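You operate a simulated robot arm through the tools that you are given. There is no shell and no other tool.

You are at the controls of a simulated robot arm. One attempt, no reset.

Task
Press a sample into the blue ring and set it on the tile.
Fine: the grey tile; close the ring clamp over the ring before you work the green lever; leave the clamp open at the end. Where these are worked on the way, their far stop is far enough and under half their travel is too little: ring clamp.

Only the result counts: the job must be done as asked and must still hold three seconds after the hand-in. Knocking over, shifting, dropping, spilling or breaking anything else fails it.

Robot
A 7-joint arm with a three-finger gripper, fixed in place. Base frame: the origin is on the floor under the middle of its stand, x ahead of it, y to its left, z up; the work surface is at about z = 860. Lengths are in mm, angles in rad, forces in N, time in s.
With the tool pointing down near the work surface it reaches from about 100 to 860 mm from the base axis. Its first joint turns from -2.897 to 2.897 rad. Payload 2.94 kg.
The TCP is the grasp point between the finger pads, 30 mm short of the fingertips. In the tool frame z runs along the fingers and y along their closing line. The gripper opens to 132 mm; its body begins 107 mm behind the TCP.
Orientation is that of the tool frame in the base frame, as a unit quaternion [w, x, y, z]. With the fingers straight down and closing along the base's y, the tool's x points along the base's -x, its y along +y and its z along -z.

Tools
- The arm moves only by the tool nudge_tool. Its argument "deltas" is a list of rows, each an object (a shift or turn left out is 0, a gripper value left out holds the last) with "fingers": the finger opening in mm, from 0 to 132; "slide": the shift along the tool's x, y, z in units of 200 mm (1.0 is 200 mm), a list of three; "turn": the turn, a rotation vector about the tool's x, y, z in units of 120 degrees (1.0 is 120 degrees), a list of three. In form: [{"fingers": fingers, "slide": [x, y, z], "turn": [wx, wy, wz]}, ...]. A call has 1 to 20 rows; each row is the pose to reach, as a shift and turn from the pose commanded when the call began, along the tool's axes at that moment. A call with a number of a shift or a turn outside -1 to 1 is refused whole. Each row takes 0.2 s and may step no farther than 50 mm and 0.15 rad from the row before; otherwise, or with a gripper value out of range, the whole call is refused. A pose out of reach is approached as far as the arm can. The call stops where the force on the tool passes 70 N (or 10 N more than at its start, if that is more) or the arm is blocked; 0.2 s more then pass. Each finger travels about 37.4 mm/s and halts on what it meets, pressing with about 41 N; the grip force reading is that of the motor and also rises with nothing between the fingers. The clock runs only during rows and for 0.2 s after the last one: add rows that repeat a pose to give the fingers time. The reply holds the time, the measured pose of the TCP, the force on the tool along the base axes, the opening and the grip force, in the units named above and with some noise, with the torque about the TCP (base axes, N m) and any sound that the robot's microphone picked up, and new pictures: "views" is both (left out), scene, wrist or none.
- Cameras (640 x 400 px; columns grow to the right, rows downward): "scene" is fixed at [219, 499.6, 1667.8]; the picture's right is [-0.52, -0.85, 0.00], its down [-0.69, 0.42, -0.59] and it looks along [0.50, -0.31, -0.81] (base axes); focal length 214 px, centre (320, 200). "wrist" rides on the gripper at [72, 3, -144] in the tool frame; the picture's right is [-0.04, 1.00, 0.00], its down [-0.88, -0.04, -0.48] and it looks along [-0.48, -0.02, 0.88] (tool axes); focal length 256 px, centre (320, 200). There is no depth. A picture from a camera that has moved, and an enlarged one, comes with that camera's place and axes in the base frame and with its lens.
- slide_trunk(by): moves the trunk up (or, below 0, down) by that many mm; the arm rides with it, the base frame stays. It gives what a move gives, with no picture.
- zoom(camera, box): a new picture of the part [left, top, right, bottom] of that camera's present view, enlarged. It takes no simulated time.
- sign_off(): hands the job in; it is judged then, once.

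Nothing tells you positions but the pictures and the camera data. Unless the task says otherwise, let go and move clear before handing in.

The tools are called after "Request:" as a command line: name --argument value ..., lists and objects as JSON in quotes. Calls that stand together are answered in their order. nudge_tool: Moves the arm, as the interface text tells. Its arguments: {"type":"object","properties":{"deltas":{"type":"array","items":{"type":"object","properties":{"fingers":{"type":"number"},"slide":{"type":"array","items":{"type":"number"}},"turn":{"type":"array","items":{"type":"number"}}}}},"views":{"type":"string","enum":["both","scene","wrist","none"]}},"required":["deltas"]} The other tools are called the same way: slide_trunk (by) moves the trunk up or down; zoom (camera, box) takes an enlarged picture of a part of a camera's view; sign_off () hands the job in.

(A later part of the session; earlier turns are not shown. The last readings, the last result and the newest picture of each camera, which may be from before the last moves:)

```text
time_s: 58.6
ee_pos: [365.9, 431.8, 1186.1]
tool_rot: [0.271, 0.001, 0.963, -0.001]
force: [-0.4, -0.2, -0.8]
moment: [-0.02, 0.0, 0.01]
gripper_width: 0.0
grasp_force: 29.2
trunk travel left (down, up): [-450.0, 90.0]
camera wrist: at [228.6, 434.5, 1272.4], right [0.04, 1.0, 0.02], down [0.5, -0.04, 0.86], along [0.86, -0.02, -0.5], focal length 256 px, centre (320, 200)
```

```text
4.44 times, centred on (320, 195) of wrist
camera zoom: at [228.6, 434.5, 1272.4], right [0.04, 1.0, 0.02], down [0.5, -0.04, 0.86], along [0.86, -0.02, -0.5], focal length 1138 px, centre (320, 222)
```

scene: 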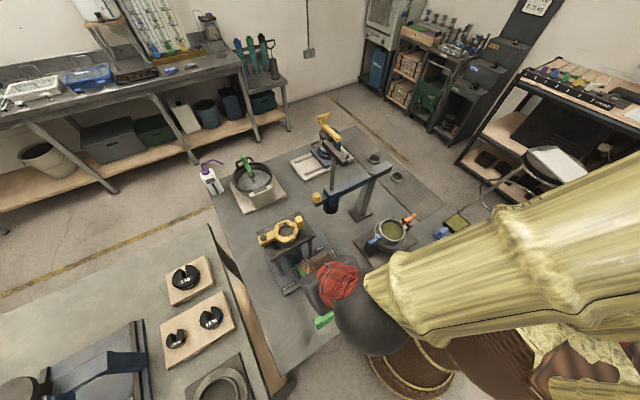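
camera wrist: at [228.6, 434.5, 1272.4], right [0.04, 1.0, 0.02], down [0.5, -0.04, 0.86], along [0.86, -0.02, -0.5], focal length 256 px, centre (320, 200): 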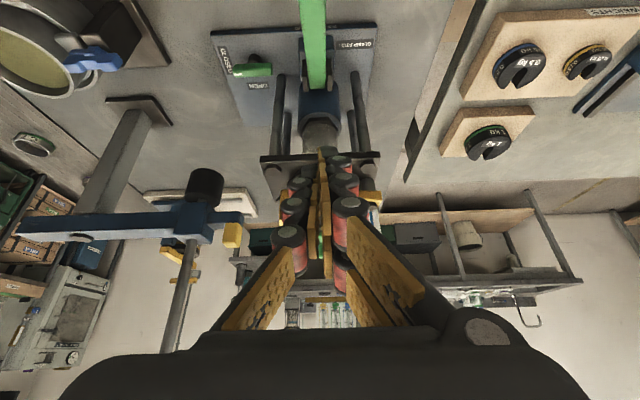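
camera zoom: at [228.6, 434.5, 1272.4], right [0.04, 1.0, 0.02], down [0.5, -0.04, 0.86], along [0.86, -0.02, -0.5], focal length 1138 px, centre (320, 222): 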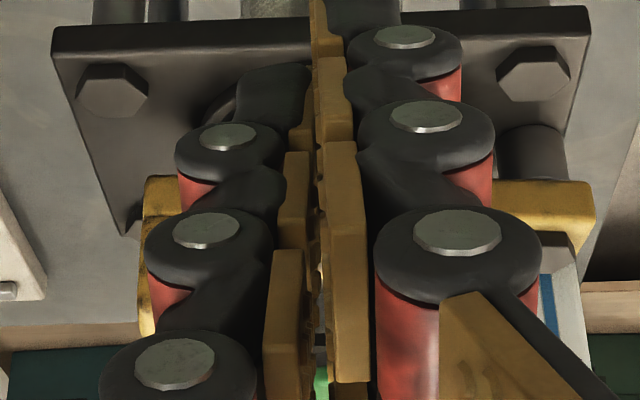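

The closed fingers block the view; I'll open them wide here and look again.

Request:
nudge_tool --deltas '[{"fingers": 120}, {"fingers": 120}, {"fingers": 120}, {"fingers": 120}, {"fingers": 120}, {"fingers": 120}, {"fingers": 120}, {"fingers": 120}]' --views "wrist"

Request:
zoom --camera "wrist" --box '[270, 120, 370, 220]'

Request:
zoom --camera "wrist" --box '[295, 155, 345, 195]'

```text
time_s: 60.4
ee_pos: [366.0, 432.7, 1188.2]
tool_rot: [0.27, 0.0, 0.963, 0.0]
force: [0.2, 0.7, 0.3]
moment: [0.03, -0.02, -0.03]
gripper_width: 120.0
grasp_force: 0.0
trunk travel left (down, up): [-450.0, 90.0]
camera wrist: at [228.5, 434.6, 1272.4], right [0.04, 1.0, 0.02], down [0.5, -0.04, 0.86], along [0.86, -0.02, -0.5], focal length 256 px, centre (320, 200)
```

wrist: 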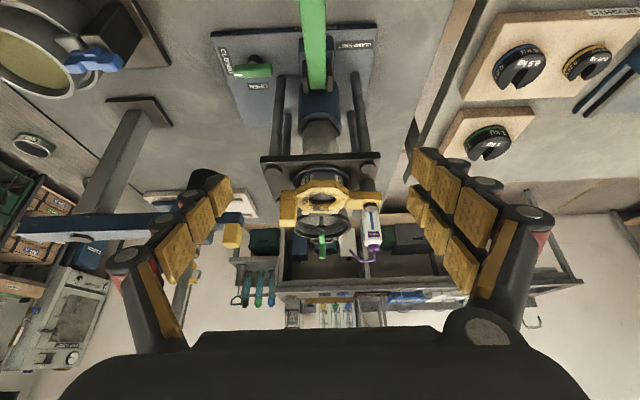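

```text
4.00 times, centred on (320, 170) of wrist
camera zoom: at [228.5, 434.6, 1272.4], right [0.04, 1.0, 0.02], down [0.5, -0.04, 0.86], along [0.86, -0.02, -0.5], focal length 1024 px, centre (320, 320)
```

zoom: 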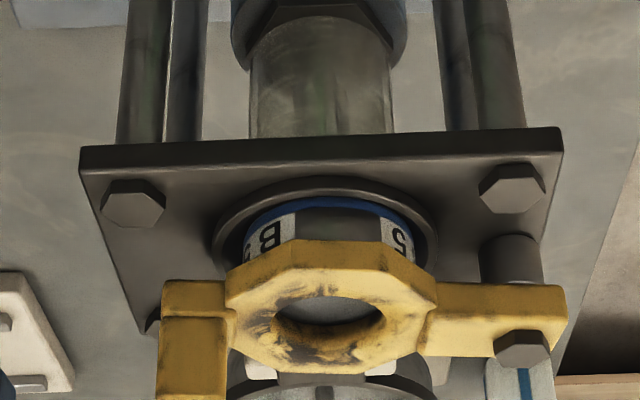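

```text
10.00 times, centred on (320, 175) of wrist
camera zoom: at [228.5, 434.6, 1272.4], right [0.04, 1.0, 0.02], down [0.5, -0.04, 0.86], along [0.86, -0.02, -0.5], focal length 2560 px, centre (320, 450)
```

zoom: 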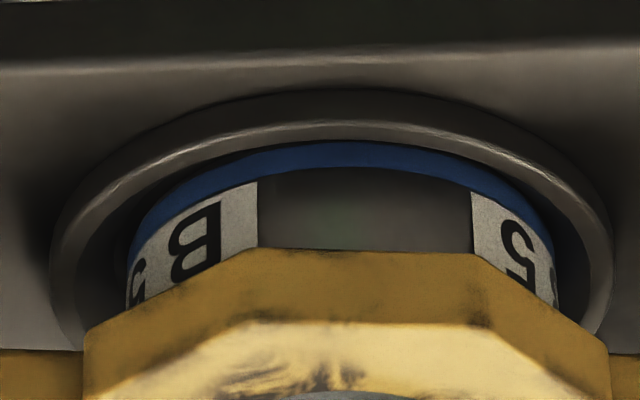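

The ring with its blue stripe sits properly under the eye. I'll zoom on the eye hole to see the sample's edge.

Request:
zoom --camera "wrist" --box '[300, 180, 345, 215]'

Request:
zoom --camera "scene" --box '[270, 215, 300, 245]'

Request:
zoom --camera "wrist" --box '[280, 0, 360, 100]'

```text
11.43 times, centred on (322, 198) of wrist
camera zoom: at [228.5, 434.6, 1272.4], right [0.04, 1.0, 0.02], down [0.5, -0.04, 0.86], along [0.86, -0.02, -0.5], focal length 2926 px, centre (291, 229)
```

zoom: 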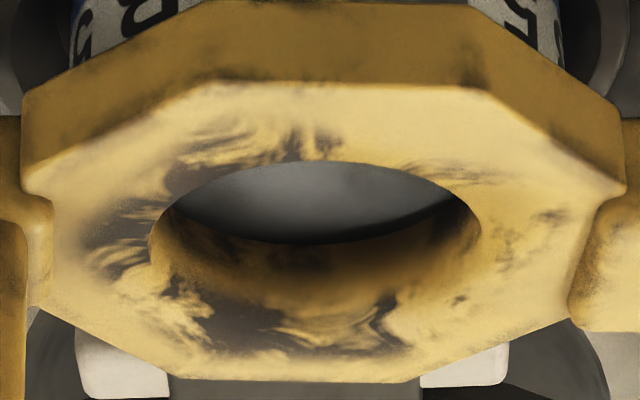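

```text
13.33 times, centred on (285, 230) of scene
camera zoom: at [219.0, 499.6, 1667.8], right [-0.52, -0.85, 0.0], down [-0.69, 0.42, -0.59], along [0.5, -0.31, -0.81], focal length 2860 px, centre (787, -200)
```

zoom: 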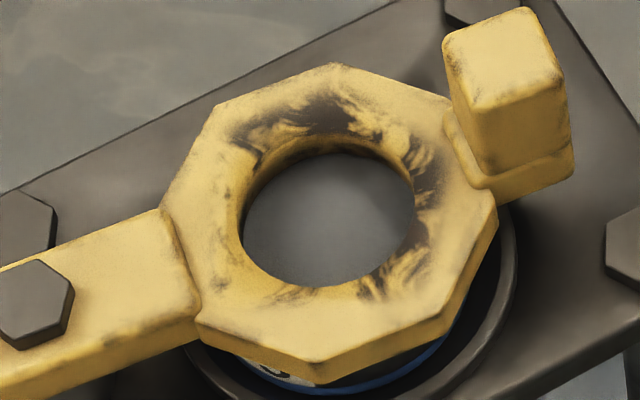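

```text
4.00 times, centred on (320, 50) of wrist
camera zoom: at [228.5, 434.6, 1272.4], right [0.04, 1.0, 0.02], down [0.5, -0.04, 0.86], along [0.86, -0.02, -0.5], focal length 1024 px, centre (320, 800)
```

zoom: 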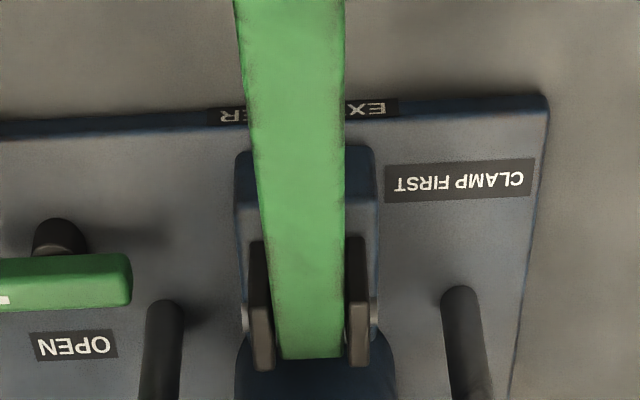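

The sample surface appears within 2–3 mm of the eye's underside, so the ring looks nearly or fully filled. To inspect it directly I'll open the clamp again; first I return upright and move towards the handle.

Request:
nudge_tool --deltas '[{"slide": [-0.104, -0.031, -0.029], "turn": [0, 0.0524, 0], "fingers": 66}, {"slide": [-0.2085, -0.062, -0.058], "turn": [0, 0.1047, 0]}, {"slide": [-0.3128, -0.093, -0.0872], "turn": [0, 0.157, 0]}, {"slide": [-0.417, -0.124, -0.1162], "turn": [0, 0.2094, 0]}, {"slide": [-0.5213, -0.155, -0.1453], "turn": [0, 0.2617, 0]}]' --views "none"

Request:
nudge_tool --deltas '[{"slide": [-0.035, -0.004, 0], "turn": [0, 0, 0.0646]}, {"slide": [-0.07, -0.008, 0], "turn": [0, 0, 0.1292]}, {"slide": [-0.105, -0.012, 0], "turn": [0, 0, 0.1938]}, {"slide": [-0.14, -0.016, 0], "turn": [0, 0, 0.2583]}, {"slide": [-0.175, -0.02, 0], "turn": [0, 0, 0.3229]}, {"slide": [-0.21, -0.024, 0], "turn": [0, 0, 0.3875]}, {"slide": [-0.25, -0.03, 0], "turn": [0, 0, 0.4521]}, {"slide": [-0.29, -0.035, 0], "turn": [0, 0, 0.5167]}, {"slide": [-0.33, -0.04, 0], "turn": [0, 0, 0.5813]}, {"slide": [-0.37, -0.045, 0], "turn": [0, 0, 0.6458]}, {"slide": [-0.4, -0.05, 0], "turn": [0, 0, 0.7104]}, {"slide": [-0.43, -0.055, 0], "turn": [0, 0, 0.775]}, {"slide": [-0.43, -0.055, 0], "turn": [0, 0, 0.775]}]' --views "both"

Request:
zoom --camera "wrist" --box '[220, 20, 420, 240]'

Request:
zoom --camera "wrist" --box '[300, 65, 350, 115]'

```text
time_s: 61.6
ee_pos: [439.6, 398.1, 1263.9]
tool_rot: [-0.002, 0.0, 1.0, -0.001]
force: [0.7, 0.7, -1.3]
moment: [-0.01, 0.04, 0.0]
gripper_width: 66.1
grasp_force: 0.0
trunk travel left (down, up): [-450.0, 90.0]
```

```text
time_s: 64.4
ee_pos: [525.1, 389.0, 1266.6]
tool_rot: [0.001, 0.726, 0.687, 0.0]
force: [0.1, -0.1, 0.2]
moment: [-0.01, 0.01, 0.01]
gripper_width: 66.3
grasp_force: 0.1
trunk travel left (down, up): [-450.0, 90.0]
camera wrist: at [531.3, 460.7, 1410.8], right [1.0, -0.1, 0.0], down [-0.09, -0.87, 0.48], along [-0.05, -0.47, -0.88], focal length 256 px, centre (320, 200)
```

scene: 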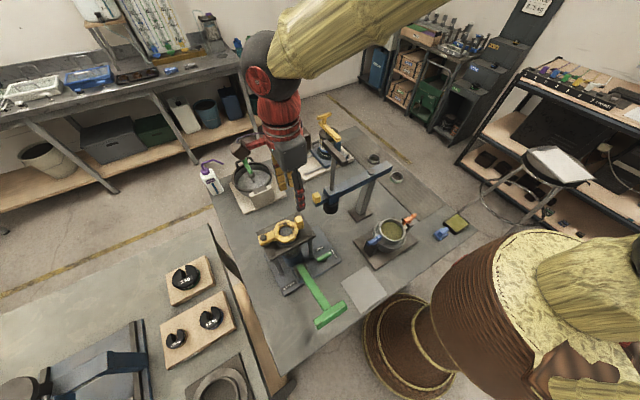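
wrist: 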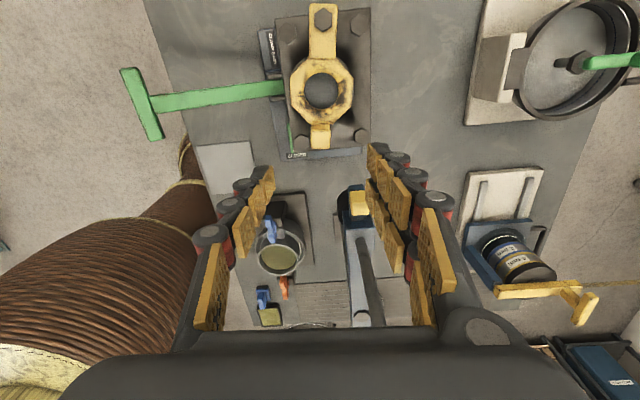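

```text
1.82 times, centred on (320, 130) of wrist
camera zoom: at [531.3, 460.7, 1410.8], right [1.0, -0.1, 0.0], down [-0.09, -0.87, 0.48], along [-0.05, -0.47, -0.88], focal length 465 px, centre (320, 327)
```

zoom: 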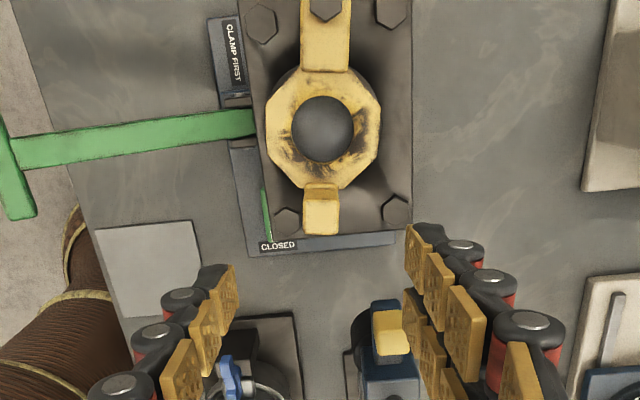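

```text
8.00 times, centred on (325, 90) of wrist
camera zoom: at [531.3, 460.7, 1410.8], right [1.0, -0.1, 0.0], down [-0.09, -0.87, 0.48], along [-0.05, -0.47, -0.88], focal length 2048 px, centre (280, 1080)
```

zoom: 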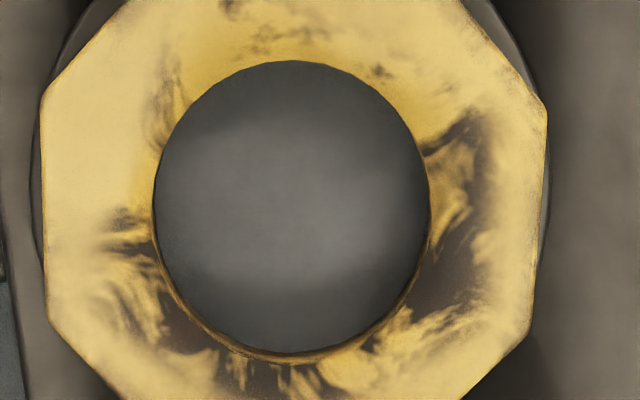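

The handle is centred under the gripper at (525, 389). I'll descend around it, narrow the fingers, and swing the clamp back open by the first half.

Request:
nudge_tool --deltas '[{"slide": [0, 0, 0.2]}, {"slide": [0, 0, 0.4]}, {"slide": [0, 0, 0.55]}, {"slide": [0, 0, 0.65]}, {"slide": [0, 0, 0.65], "fingers": 36}, {"slide": [0, 0, 0.65], "fingers": 36}, {"slide": [0, 0, 0.65], "fingers": 36}]' --views "wrist"

Request:
zoom --camera "wrist" --box '[220, 20, 420, 240]'

```text
time_s: 66.0
ee_pos: [525.1, 389.4, 1135.6]
tool_rot: [0.001, 0.725, 0.688, 0.0]
force: [0.0, 0.8, -0.6]
moment: [0.0, 0.02, 0.0]
gripper_width: 36.1
grasp_force: 0.0
trunk travel left (down, up): [-450.0, 90.0]
camera wrist: at [531.1, 460.6, 1281.0], right [1.0, -0.1, 0.0], down [-0.08, -0.87, 0.48], along [-0.05, -0.47, -0.88], focal length 256 px, centre (320, 200)
```

wrist: 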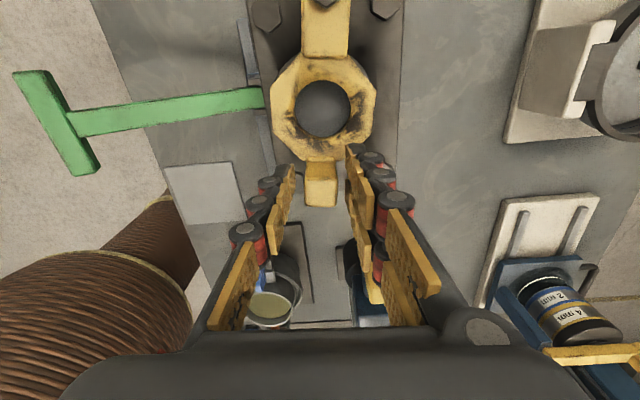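

```text
1.82 times, centred on (320, 130) of wrist
camera zoom: at [531.1, 460.6, 1281.0], right [1.0, -0.1, 0.0], down [-0.08, -0.87, 0.48], along [-0.05, -0.47, -0.88], focal length 465 px, centre (320, 327)
```

zoom: 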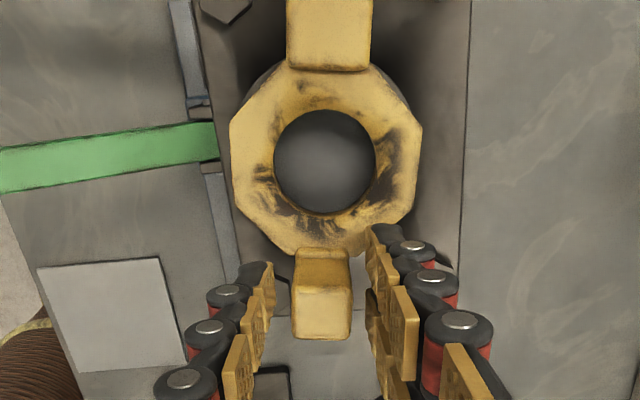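

Handle straddled. I'll start the opening swing slowly, checking that nothing drags on the ring.

Request:
nudge_tool --deltas '[{"slide": [0, 0.029, 0], "turn": [0, 0, -0.025]}, {"slide": [-0.0005, 0.0576, 0], "turn": [0, 0, -0.05]}, {"slide": [0.002, 0.086, 0], "turn": [0, 0, -0.075]}, {"slide": [0.005, 0.1149, 0], "turn": [0, 0, -0.1]}]' --views "wrist"

Request:
zoom --camera "wrist" --box '[220, 20, 420, 240]'

Request:
zoom --camera "scene" --box '[265, 210, 310, 250]'

```text
time_s: 67.0
ee_pos: [549.1, 388.3, 1135.4]
tool_rot: [0.0, 0.649, 0.761, 0.0]
force: [-0.3, 1.2, 0.6]
moment: [0.01, 0.0, 0.02]
gripper_width: 36.4
grasp_force: 0.0
trunk travel left (down, up): [-450.0, 90.0]
camera wrist: at [539.4, 459.9, 1279.3], right [0.99, 0.11, 0.0], down [0.1, -0.87, 0.48], along [0.05, -0.47, -0.88], focal length 256 px, centre (320, 200)
```

wrist: 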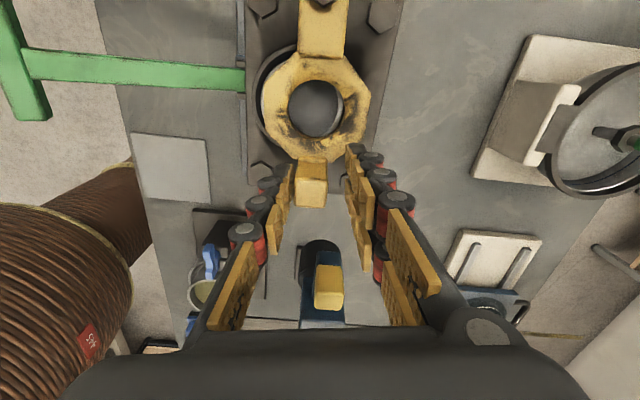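

```text
1.82 times, centred on (320, 130) of wrist
camera zoom: at [539.4, 459.9, 1279.3], right [0.99, 0.11, 0.0], down [0.1, -0.87, 0.48], along [0.05, -0.47, -0.88], focal length 465 px, centre (320, 327)
```

zoom: 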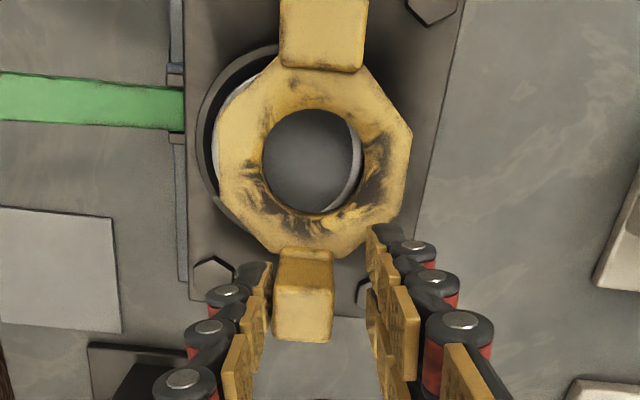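

```text
10.00 times, centred on (288, 230) of scene
camera zoom: at [219.0, 499.6, 1667.8], right [-0.52, -0.85, 0.0], down [-0.69, 0.42, -0.59], along [0.5, -0.31, -0.81], focal length 2145 px, centre (645, -100)
```

zoom: 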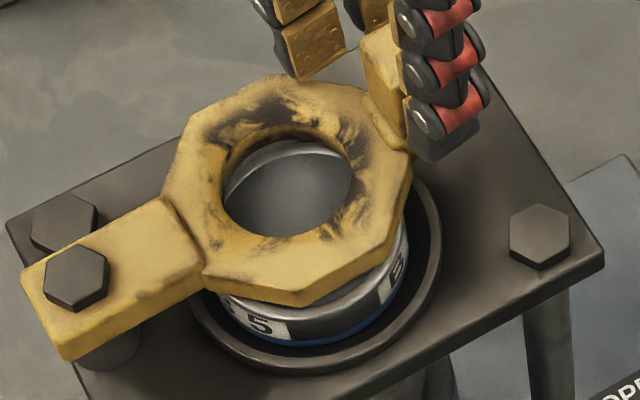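

The clamp moves freely and I can see the ring's bright rim right next to the sample surface. Zooming to judge whether it's flush.

Request:
zoom --camera "wrist" --box '[295, 75, 355, 140]'

Request:
zoom --camera "scene" --box '[276, 218, 296, 238]'

```text
6.15 times, centred on (325, 108) of wrist
camera zoom: at [539.4, 459.9, 1279.3], right [0.99, 0.11, 0.0], down [0.1, -0.87, 0.48], along [0.05, -0.47, -0.88], focal length 1575 px, centre (289, 769)
```

zoom: 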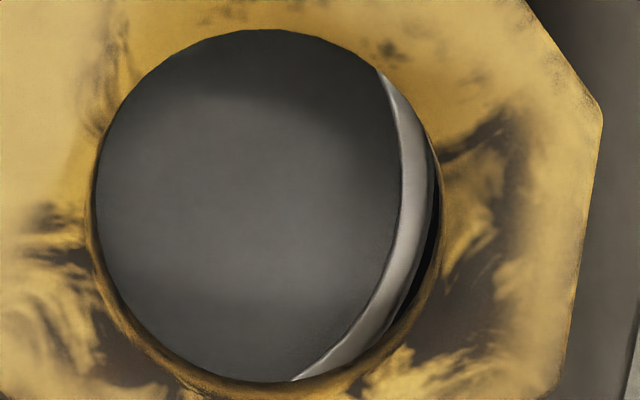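

```text
16.00 times, centred on (286, 228) of scene
camera zoom: at [219.0, 499.6, 1667.8], right [-0.52, -0.85, 0.0], down [-0.69, 0.42, -0.59], along [0.5, -0.31, -0.81], focal length 3432 px, centre (864, -248)
```

zoom: 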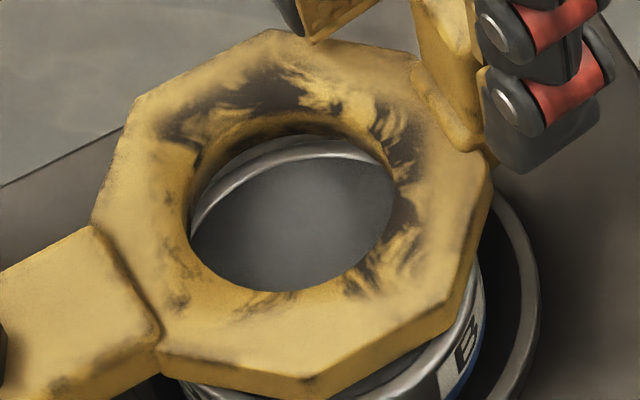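

The sample is flush with the ring's rim, so the ring is filled. Continuing to swing the clamp fully open.

Request:
nudge_tool --deltas '[{"slide": [-0.0005, 0.0576, 0], "turn": [0, 0, -0.05]}, {"slide": [0.005, 0.1149, 0], "turn": [0, 0, -0.1]}, {"slide": [0.0165, 0.1713, 0], "turn": [0, 0, -0.15]}, {"slide": [0.0338, 0.2262, 0], "turn": [0, 0, -0.2]}, {"slide": [0.0568, 0.279, 0], "turn": [0, 0, -0.25]}, {"slide": [0.0851, 0.3291, 0], "turn": [0, 0, -0.3]}, {"slide": [0.1185, 0.376, 0], "turn": [0, 0, -0.35]}, {"slide": [0.1567, 0.4191, 0], "turn": [0, 0, -0.4]}]' --views "both"

Request:
zoom --camera "scene" --box '[235, 180, 325, 260]'

```text
time_s: 68.8
ee_pos: [626.7, 433.1, 1134.8]
tool_rot: [0.0, 0.283, 0.959, 0.0]
force: [-0.3, 0.6, -1.0]
moment: [-0.02, 0.0, 0.01]
gripper_width: 36.1
grasp_force: 0.1
trunk travel left (down, up): [-450.0, 90.0]
camera wrist: at [567.4, 475.2, 1279.1], right [0.58, 0.82, 0.0], down [0.72, -0.51, 0.48], along [0.39, -0.28, -0.88], focal length 256 px, centre (320, 200)
```

scene: 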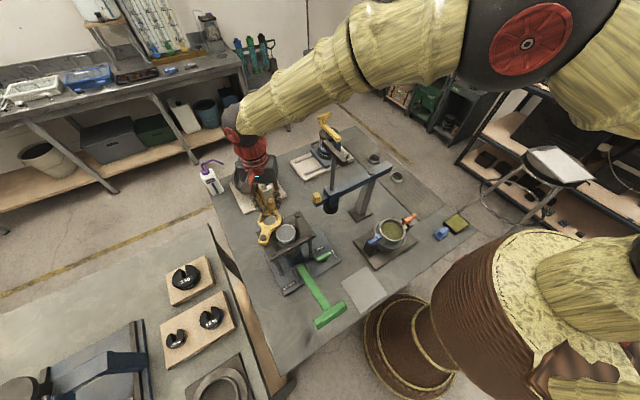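
wrist: 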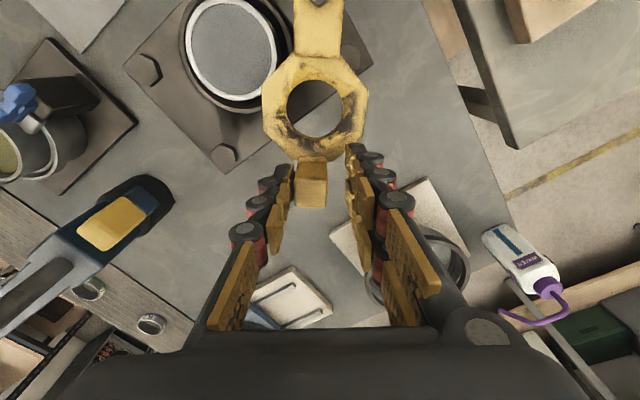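

```text
5.00 times, centred on (280, 220) of scene
camera zoom: at [219.0, 499.6, 1667.8], right [-0.52, -0.85, 0.0], down [-0.69, 0.42, -0.59], along [0.5, -0.31, -0.81], focal length 1072 px, centre (520, 100)
```

zoom: 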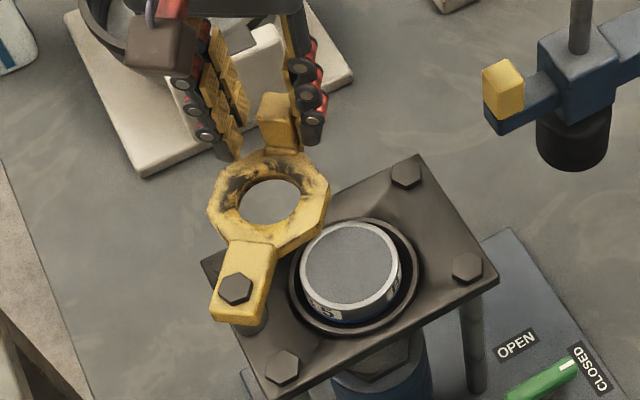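

The ring is visibly full and flush. Finishing the clamp opening.

Request:
nudge_tool --deltas '[{"slide": [-0.0005, 0.0576, 0], "turn": [0, 0, -0.05]}, {"slide": [0.005, 0.1149, 0], "turn": [0, 0, -0.1]}, {"slide": [0.0165, 0.1713, 0], "turn": [0, 0, -0.15]}, {"slide": [0.0338, 0.2262, 0], "turn": [0, 0, -0.2]}, {"slide": [0.0568, 0.279, 0], "turn": [0, 0, -0.25]}, {"slide": [0.0851, 0.3291, 0], "turn": [0, 0, -0.3]}]' --views "wrist"

Request:
zoom --camera "scene" --box '[235, 180, 325, 260]'

Request:
zoom --camera "wrist" --box '[220, 60, 420, 240]'

```text
time_s: 70.2
ee_pos: [647.8, 496.9, 1135.2]
tool_rot: [0.0, -0.026, 1.0, -0.001]
force: [-0.2, 0.1, -0.5]
moment: [-0.01, -0.02, 0.0]
gripper_width: 35.9
grasp_force: 0.1
trunk travel left (down, up): [-450.0, 90.0]
camera wrist: at [575.6, 496.3, 1279.7], right [-0.01, 1.0, 0.0], down [0.88, 0.01, 0.47], along [0.47, 0.0, -0.88], focal length 256 px, centre (320, 200)
```

wrist: 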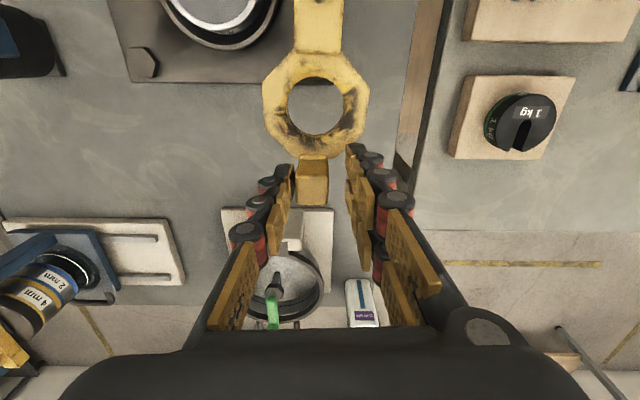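

```text
5.00 times, centred on (280, 220) of scene
camera zoom: at [219.0, 499.6, 1667.8], right [-0.52, -0.85, 0.0], down [-0.69, 0.42, -0.59], along [0.5, -0.31, -0.81], focal length 1072 px, centre (520, 100)
```

zoom: 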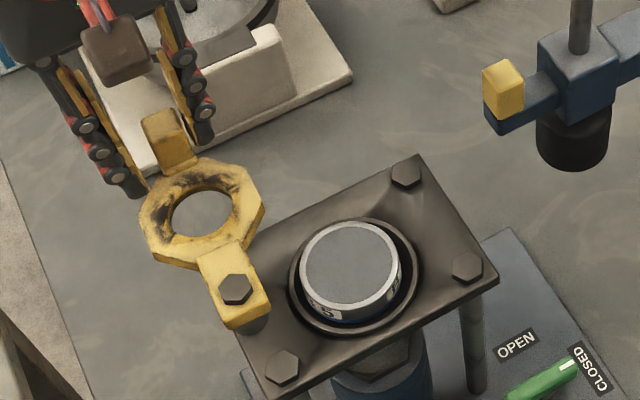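

```text
2.22 times, centred on (320, 150) of wrist
camera zoom: at [575.6, 496.3, 1279.7], right [-0.01, 1.0, 0.0], down [0.88, 0.01, 0.47], along [0.47, 0.0, -0.88], focal length 569 px, centre (320, 311)
```

zoom: 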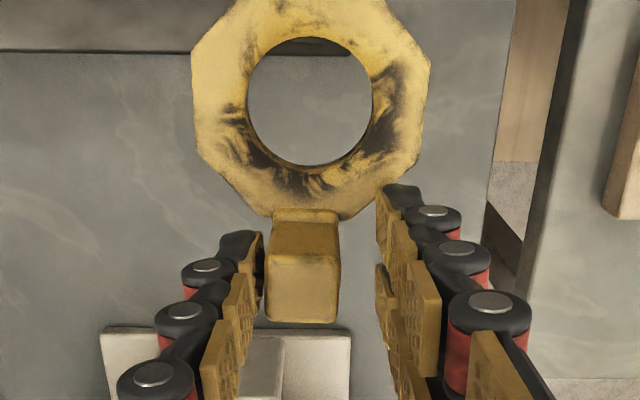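

Nearly at the original open position. A small further push to the open stop, then I'll check the force.

Request:
nudge_tool --deltas '[{"slide": [0, 0.02, 0]}, {"slide": [0, 0.035, 0]}]' --views "none"

Request:
zoom --camera "scene" --box '[235, 180, 325, 260]'

```text
time_s: 70.8
ee_pos: [647.6, 501.6, 1135.7]
tool_rot: [-0.001, -0.026, 1.0, 0.0]
force: [0.2, -9.1, 2.9]
moment: [-0.33, 0.03, -0.08]
gripper_width: 41.7
grasp_force: 4.2
trunk travel left (down, up): [-450.0, 90.0]
```

```text
5.00 times, centred on (280, 220) of scene
camera zoom: at [219.0, 499.6, 1667.8], right [-0.52, -0.85, 0.0], down [-0.69, 0.42, -0.59], along [0.5, -0.31, -0.81], focal length 1072 px, centre (520, 100)
```

zoom: 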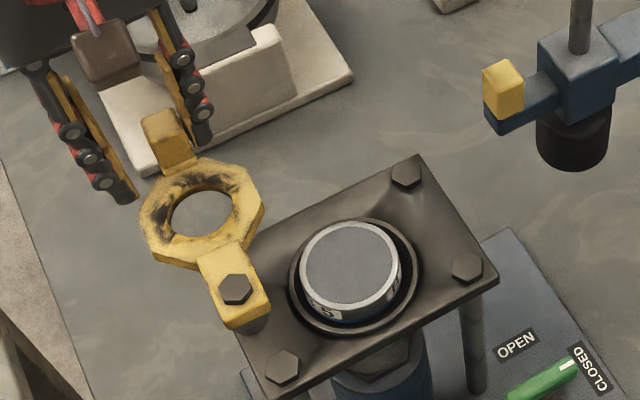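

The clamp is against its open stop. I'll back off, open and lift clear.

Request:
nudge_tool --deltas '[{"slide": [0, 0.01, 0], "fingers": 66}, {"slide": [0, -0.015, 0], "fingers": 66}, {"slide": [0, -0.015, 0], "fingers": 66}, {"slide": [0, -0.015, -0.15]}, {"slide": [0, -0.015, -0.35]}, {"slide": [0, -0.015, -0.55]}, {"slide": [0, -0.015, -0.65]}]' --views "none"

Request:
zoom --camera "scene" --box '[235, 180, 325, 260]'

```text
time_s: 72.4
ee_pos: [646.5, 502.4, 1264.8]
tool_rot: [-0.001, -0.026, 1.0, 0.0]
force: [-0.6, 0.2, -0.5]
moment: [-0.01, 0.01, 0.02]
gripper_width: 66.0
grasp_force: 0.1
trunk travel left (down, up): [-450.0, 90.0]
```

```text
5.00 times, centred on (280, 220) of scene
camera zoom: at [219.0, 499.6, 1667.8], right [-0.52, -0.85, 0.0], down [-0.69, 0.42, -0.59], along [0.5, -0.31, -0.81], focal length 1072 px, centre (520, 100)
```

zoom: 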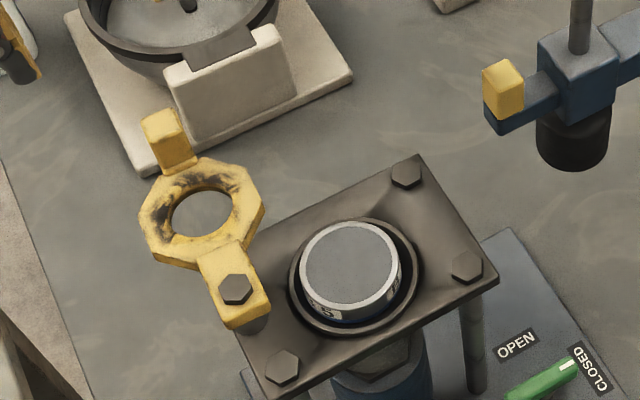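

The clamp stays open. Now I move back over the filled ring with the same 75° orientation that kept the fingers clear of the clamp.

Request:
nudge_tool --deltas '[{"slide": [0.0667, -0.0371, 0], "turn": [0, 0, -0.0667], "fingers": 80}, {"slide": [0.1334, -0.0742, 0], "turn": [0, 0, -0.1333]}, {"slide": [0.2, -0.1113, 0], "turn": [0, 0, -0.2]}, {"slide": [0.2668, -0.1484, 0], "turn": [0, 0, -0.2667]}, {"slide": [0.3335, -0.1856, 0], "turn": [0, 0, -0.3333]}, {"slide": [0.4, -0.2227, 0], "turn": [0, 0, -0.4]}, {"slide": [0.4669, -0.2598, 0], "turn": [0, 0, -0.4667]}, {"slide": [0.5336, -0.2969, 0], "turn": [0, 0, -0.5333]}, {"slide": [0.6003, -0.334, 0], "turn": [0, 0, -0.6]}, {"slide": [0.6003, -0.334, 0.1], "turn": [0, 0, -0.6]}, {"slide": [0.6003, -0.334, 0.2], "turn": [0, 0, -0.6]}, {"slide": [0.6003, -0.334, 0.2], "turn": [0, 0, -0.6]}]' --views "both"

Request:
zoom --camera "wrist" --box '[240, 60, 440, 190]'

```text
time_s: 75.0
ee_pos: [529.3, 427.9, 1226.4]
tool_rot: [0.0, -0.609, 0.793, -0.001]
force: [0.9, 0.7, -0.1]
moment: [-0.01, -0.02, 0.02]
gripper_width: 79.8
grasp_force: 0.1
trunk travel left (down, up): [-450.0, 90.0]
camera wrist: at [508.5, 359.3, 1371.1], right [-0.95, 0.3, 0.0], down [0.26, 0.84, 0.47], along [0.14, 0.45, -0.88], focal length 256 px, centre (320, 200)
```

scene: 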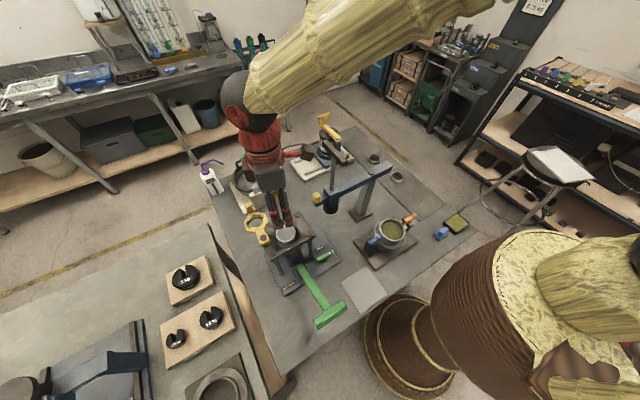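
wrist: 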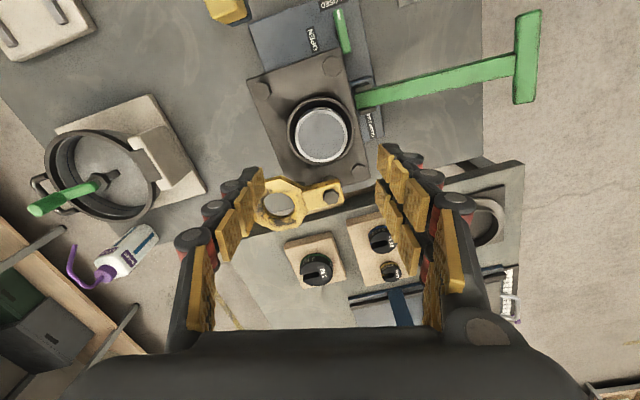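

```text
3.08 times, centred on (340, 125) of wrist
camera zoom: at [508.5, 359.3, 1371.1], right [-0.95, 0.3, 0.0], down [0.26, 0.84, 0.47], along [0.14, 0.45, -0.88], focal length 788 px, centre (258, 431)
```

zoom: 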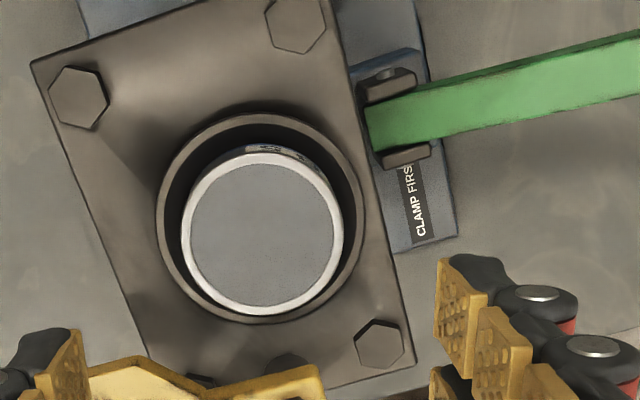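

The filled ring sits about 3.5 mm further forward and 2 mm sideways of the tool axis. I'll correct and descend partway.

Request:
nudge_tool --deltas '[{"slide": [-0.0175, 0.009, 0.1]}, {"slide": [-0.0175, 0.009, 0.25]}, {"slide": [-0.0175, 0.009, 0.4]}, {"slide": [-0.0175, 0.009, 0.425]}, {"slide": [-0.0175, 0.009, 0.425]}]' --views "wrist"

Request:
zoom --camera "wrist" --box '[240, 95, 440, 225]'

Request:
zoom --camera "scene" --box '[250, 195, 330, 260]'

```text
time_s: 76.2
ee_pos: [529.2, 432.9, 1141.3]
tool_rot: [-0.001, -0.609, 0.793, -0.001]
force: [0.1, 0.1, -0.1]
moment: [0.02, 0.0, -0.01]
gripper_width: 80.1
grasp_force: 0.0
trunk travel left (down, up): [-450.0, 90.0]
camera wrist: at [507.6, 363.0, 1286.1], right [-0.95, 0.3, 0.0], down [0.27, 0.84, 0.47], along [0.14, 0.45, -0.88], focal length 256 px, centre (320, 200)
```

wrist: 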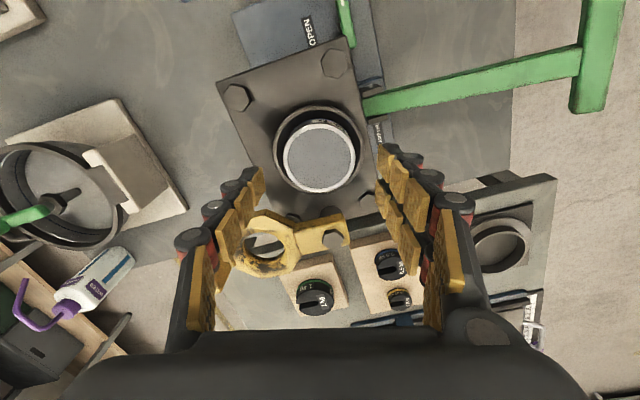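

```text
3.08 times, centred on (340, 160) of wrist
camera zoom: at [507.6, 363.0, 1286.1], right [-0.95, 0.3, 0.0], down [0.27, 0.84, 0.47], along [0.14, 0.45, -0.88], focal length 788 px, centre (258, 323)
```

zoom: 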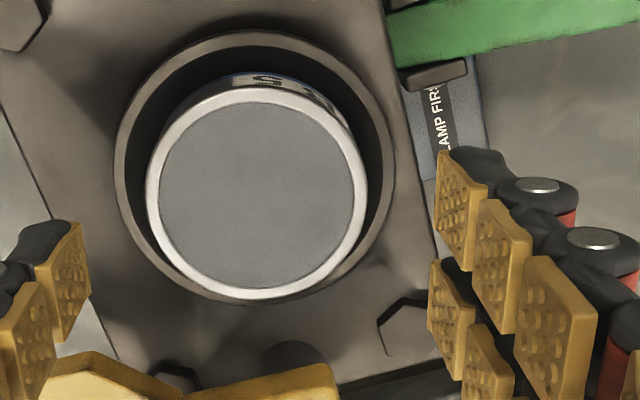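

```text
6.15 times, centred on (290, 228) of scene
camera zoom: at [219.0, 499.6, 1667.8], right [-0.52, -0.85, 0.0], down [-0.69, 0.42, -0.59], along [0.5, -0.31, -0.81], focal length 1320 px, centre (505, 31)
```

zoom: 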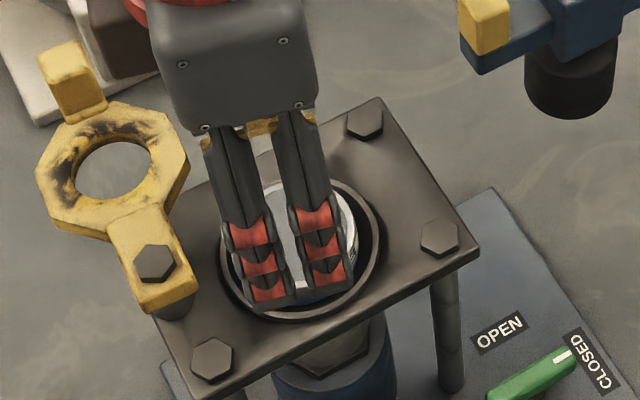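

Well aligned. I'll descend to the same height at which I released it and close on the ring.

Request:
nudge_tool --deltas '[{"slide": [0, 0, 0.06]}, {"slide": [0, 0, 0.12]}, {"slide": [0, 0, 0.16]}, {"slide": [0, 0, 0.185]}, {"slide": [0, 0, 0.185]}]' --views "none"

Request:
zoom --camera "wrist" --box '[240, 95, 440, 225]'

Request:
zoom --camera "scene" --box '[250, 195, 330, 260]'

```text
time_s: 77.4
ee_pos: [531.1, 432.1, 1104.6]
tool_rot: [-0.001, -0.608, 0.794, 0.001]
force: [-0.3, 0.0, 0.1]
moment: [-0.01, 0.02, -0.01]
gripper_width: 80.1
grasp_force: 0.0
trunk travel left (down, up): [-450.0, 90.0]
```

```text
3.08 times, centred on (340, 160) of wrist
camera zoom: at [507.9, 362.8, 1248.9], right [-0.95, 0.3, 0.0], down [0.26, 0.84, 0.47], along [0.14, 0.45, -0.88], focal length 788 px, centre (258, 323)
```

zoom: 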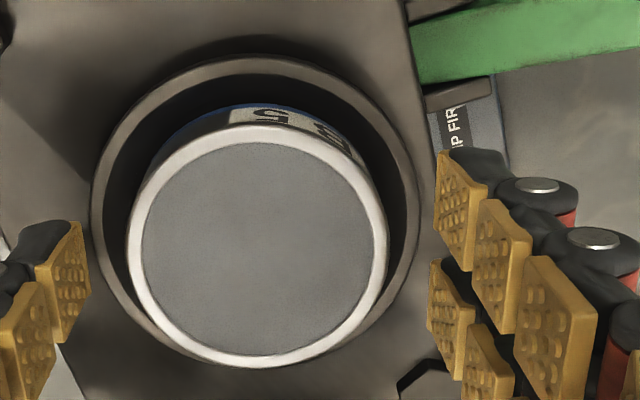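

```text
6.15 times, centred on (290, 228) of scene
camera zoom: at [219.0, 499.6, 1667.8], right [-0.52, -0.85, 0.0], down [-0.69, 0.42, -0.59], along [0.5, -0.31, -0.81], focal length 1320 px, centre (505, 31)
```

zoom: 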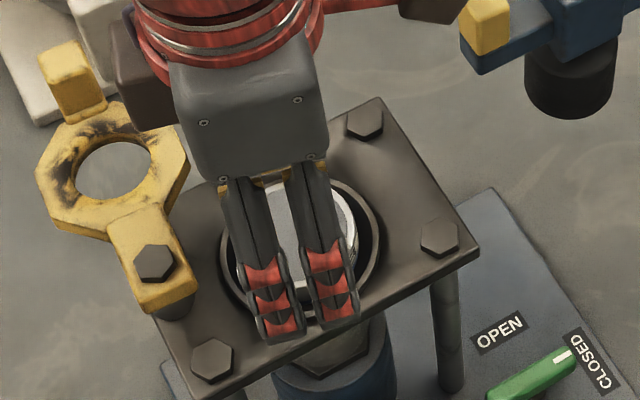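

Compared with the release picture, the hand is about 3.8 mm too far forward and 1 mm sideways. I'll correct that before closing.

Request:
nudge_tool --deltas '[{"slide": [0.01, -0.003, 0]}, {"slide": [0.019, -0.0055, 0]}, {"slide": [0.019, -0.0055, 0]}]' --views "none"

Request:
zoom --camera "wrist" --box '[240, 95, 440, 225]'

```text
time_s: 78.2
ee_pos: [529.5, 426.7, 1104.2]
tool_rot: [-0.001, -0.609, 0.794, -0.001]
force: [-0.8, -0.2, 0.0]
moment: [0.02, -0.02, 0.02]
gripper_width: 80.1
grasp_force: 0.0
trunk travel left (down, up): [-450.0, 90.0]
```

```text
3.08 times, centred on (340, 160) of wrist
camera zoom: at [507.5, 358.5, 1248.4], right [-0.95, 0.3, 0.0], down [0.26, 0.84, 0.47], along [0.14, 0.45, -0.88], focal length 788 px, centre (258, 323)
```

zoom: 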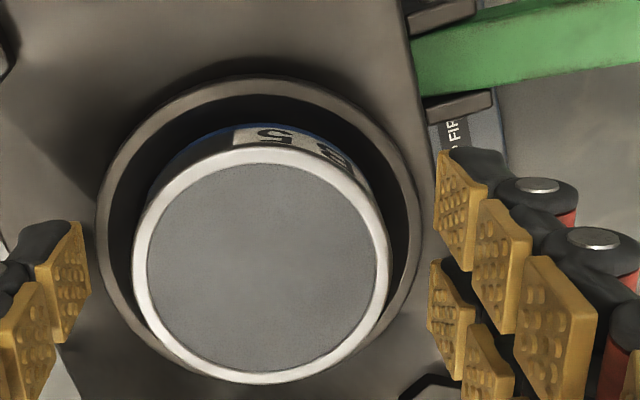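

Now it matches the original grip position. Closing on the ring.

Request:
nudge_tool --deltas '[{"fingers": 50}, {"fingers": 50}, {"fingers": 50}, {"fingers": 50}, {"fingers": 50}]' --views "none"

Request:
zoom --camera "wrist" --box '[240, 95, 440, 225]'

Request:
zoom --camera "scene" --box '[250, 195, 330, 260]'

```text
time_s: 79.4
ee_pos: [529.5, 428.3, 1103.8]
tool_rot: [-0.001, -0.609, 0.793, 0.0]
force: [-0.5, -0.7, 0.2]
moment: [0.0, -0.03, -0.03]
gripper_width: 56.9
grasp_force: 40.5
trunk travel left (down, up): [-450.0, 90.0]
```

```text
3.08 times, centred on (340, 160) of wrist
camera zoom: at [507.6, 358.5, 1248.6], right [-0.95, 0.3, 0.0], down [0.26, 0.84, 0.47], along [0.14, 0.45, -0.88], focal length 788 px, centre (258, 323)
```

zoom: 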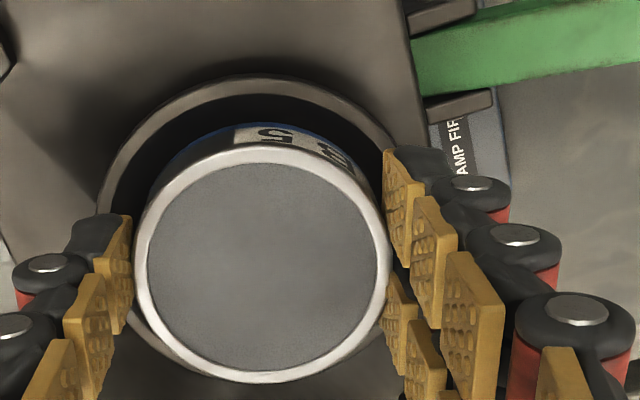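

```text
6.15 times, centred on (290, 228) of scene
camera zoom: at [219.0, 499.6, 1667.8], right [-0.52, -0.85, 0.0], down [-0.69, 0.42, -0.59], along [0.5, -0.31, -0.81], focal length 1320 px, centre (505, 31)
```

zoom: 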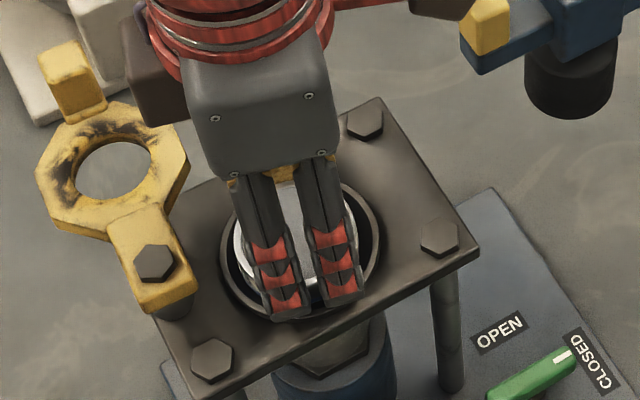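

Gripped at 57 mm with full grip force. I'll lift it slowly straight up and check the sample comes with the ring.

Request:
nudge_tool --deltas '[{"slide": [0, 0, -0.02]}, {"slide": [0, 0, -0.05]}, {"slide": [0, 0, -0.1]}, {"slide": [0, 0, -0.16]}, {"slide": [0, 0, -0.25]}]' --views "wrist"

Request:
zoom --camera "wrist" --box '[240, 95, 440, 225]'

Request:
zoom --camera "scene" --box '[250, 195, 330, 260]'

```text
time_s: 80.6
ee_pos: [530.0, 426.5, 1154.6]
tool_rot: [-0.001, -0.609, 0.793, -0.001]
force: [-0.4, 0.4, -0.8]
moment: [0.02, -0.03, 0.0]
gripper_width: 56.9
grasp_force: 40.9
trunk travel left (down, up): [-450.0, 90.0]
camera wrist: at [507.8, 357.0, 1298.9], right [-0.95, 0.3, 0.0], down [0.26, 0.84, 0.47], along [0.14, 0.45, -0.88], focal length 256 px, centre (320, 200)
```

wrist: 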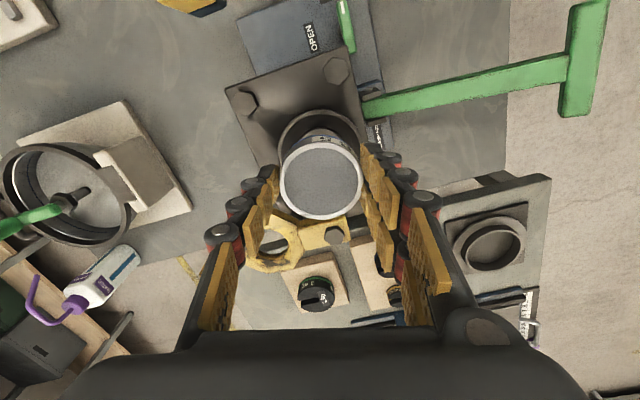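

```text
3.08 times, centred on (340, 160) of wrist
camera zoom: at [507.8, 357.0, 1298.9], right [-0.95, 0.3, 0.0], down [0.26, 0.84, 0.47], along [0.14, 0.45, -0.88], focal length 788 px, centre (258, 323)
```

zoom: 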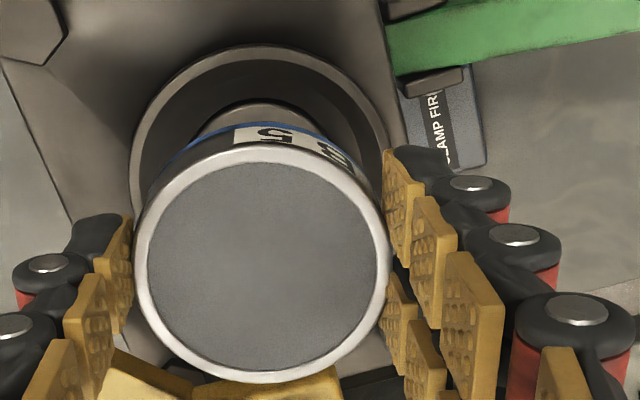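

```text
6.15 times, centred on (290, 228) of scene
camera zoom: at [219.0, 499.6, 1667.8], right [-0.52, -0.85, 0.0], down [-0.69, 0.42, -0.59], along [0.5, -0.31, -0.81], focal length 1320 px, centre (505, 31)
```

zoom: 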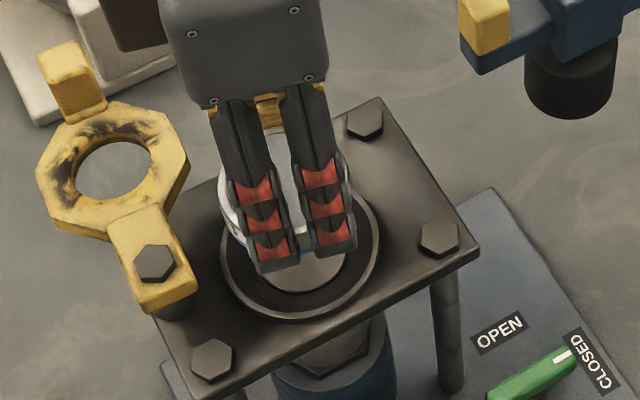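

The ring came up with its sample, flush and intact; only the ram top remains in the seat. Now I carry it up and over to the tile, centred near (304, 266).

Request:
nudge_tool --deltas '[{"slide": [0, 0, -0.12]}, {"slide": [0, 0, -0.26]}, {"slide": [0, 0, -0.4]}, {"slide": [0, 0, -0.48]}]' --views "none"

Request:
nudge_tool --deltas '[{"slide": [0.08, 0.066, 0]}, {"slide": [0.2, 0.164, 0]}, {"slide": [0.32, 0.2625, 0]}, {"slide": [0.44, 0.361, 0]}, {"slide": [0.5375, 0.441, 0]}]' --views "none"

Request:
nudge_tool --deltas '[{"slide": [0.1, 0.082, 0]}, {"slide": [0.22, 0.18, 0]}, {"slide": [0.34, 0.279, 0]}, {"slide": [0.46, 0.377, 0]}, {"slide": [0.5375, 0.441, 0]}, {"slide": [0.5375, 0.441, 0]}]' --views "both"

```text
time_s: 81.6
ee_pos: [530.3, 428.3, 1248.9]
tool_rot: [-0.001, -0.608, 0.794, -0.001]
force: [0.0, 0.4, -0.6]
moment: [-0.01, -0.05, 0.02]
gripper_width: 56.8
grasp_force: 40.9
trunk travel left (down, up): [-450.0, 90.0]
```

```text
time_s: 82.8
ee_pos: [415.7, 344.2, 1250.4]
tool_rot: [0.0, -0.609, 0.793, 0.0]
force: [0.0, -0.5, -1.1]
moment: [0.02, -0.02, -0.03]
gripper_width: 56.7
grasp_force: 41.2
trunk travel left (down, up): [-450.0, 90.0]
```

```text
time_s: 84.2
ee_pos: [306.7, 265.2, 1249.0]
tool_rot: [-0.001, -0.609, 0.794, -0.001]
force: [0.4, 0.6, -1.2]
moment: [-0.03, 0.02, -0.02]
gripper_width: 56.9
grasp_force: 41.2
trunk travel left (down, up): [-450.0, 90.0]
camera wrist: at [282.6, 196.5, 1394.1], right [-0.95, 0.3, 0.0], down [0.26, 0.84, 0.47], along [0.14, 0.45, -0.88], focal length 256 px, centre (320, 200)
```

scene: 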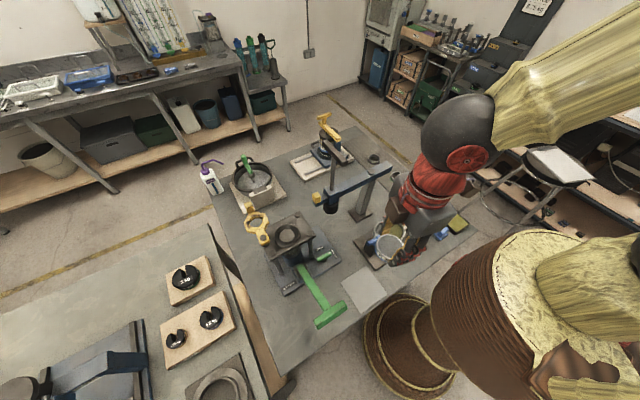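
wrist: 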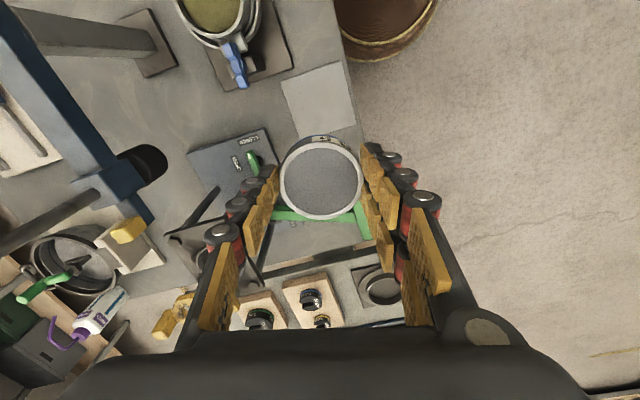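

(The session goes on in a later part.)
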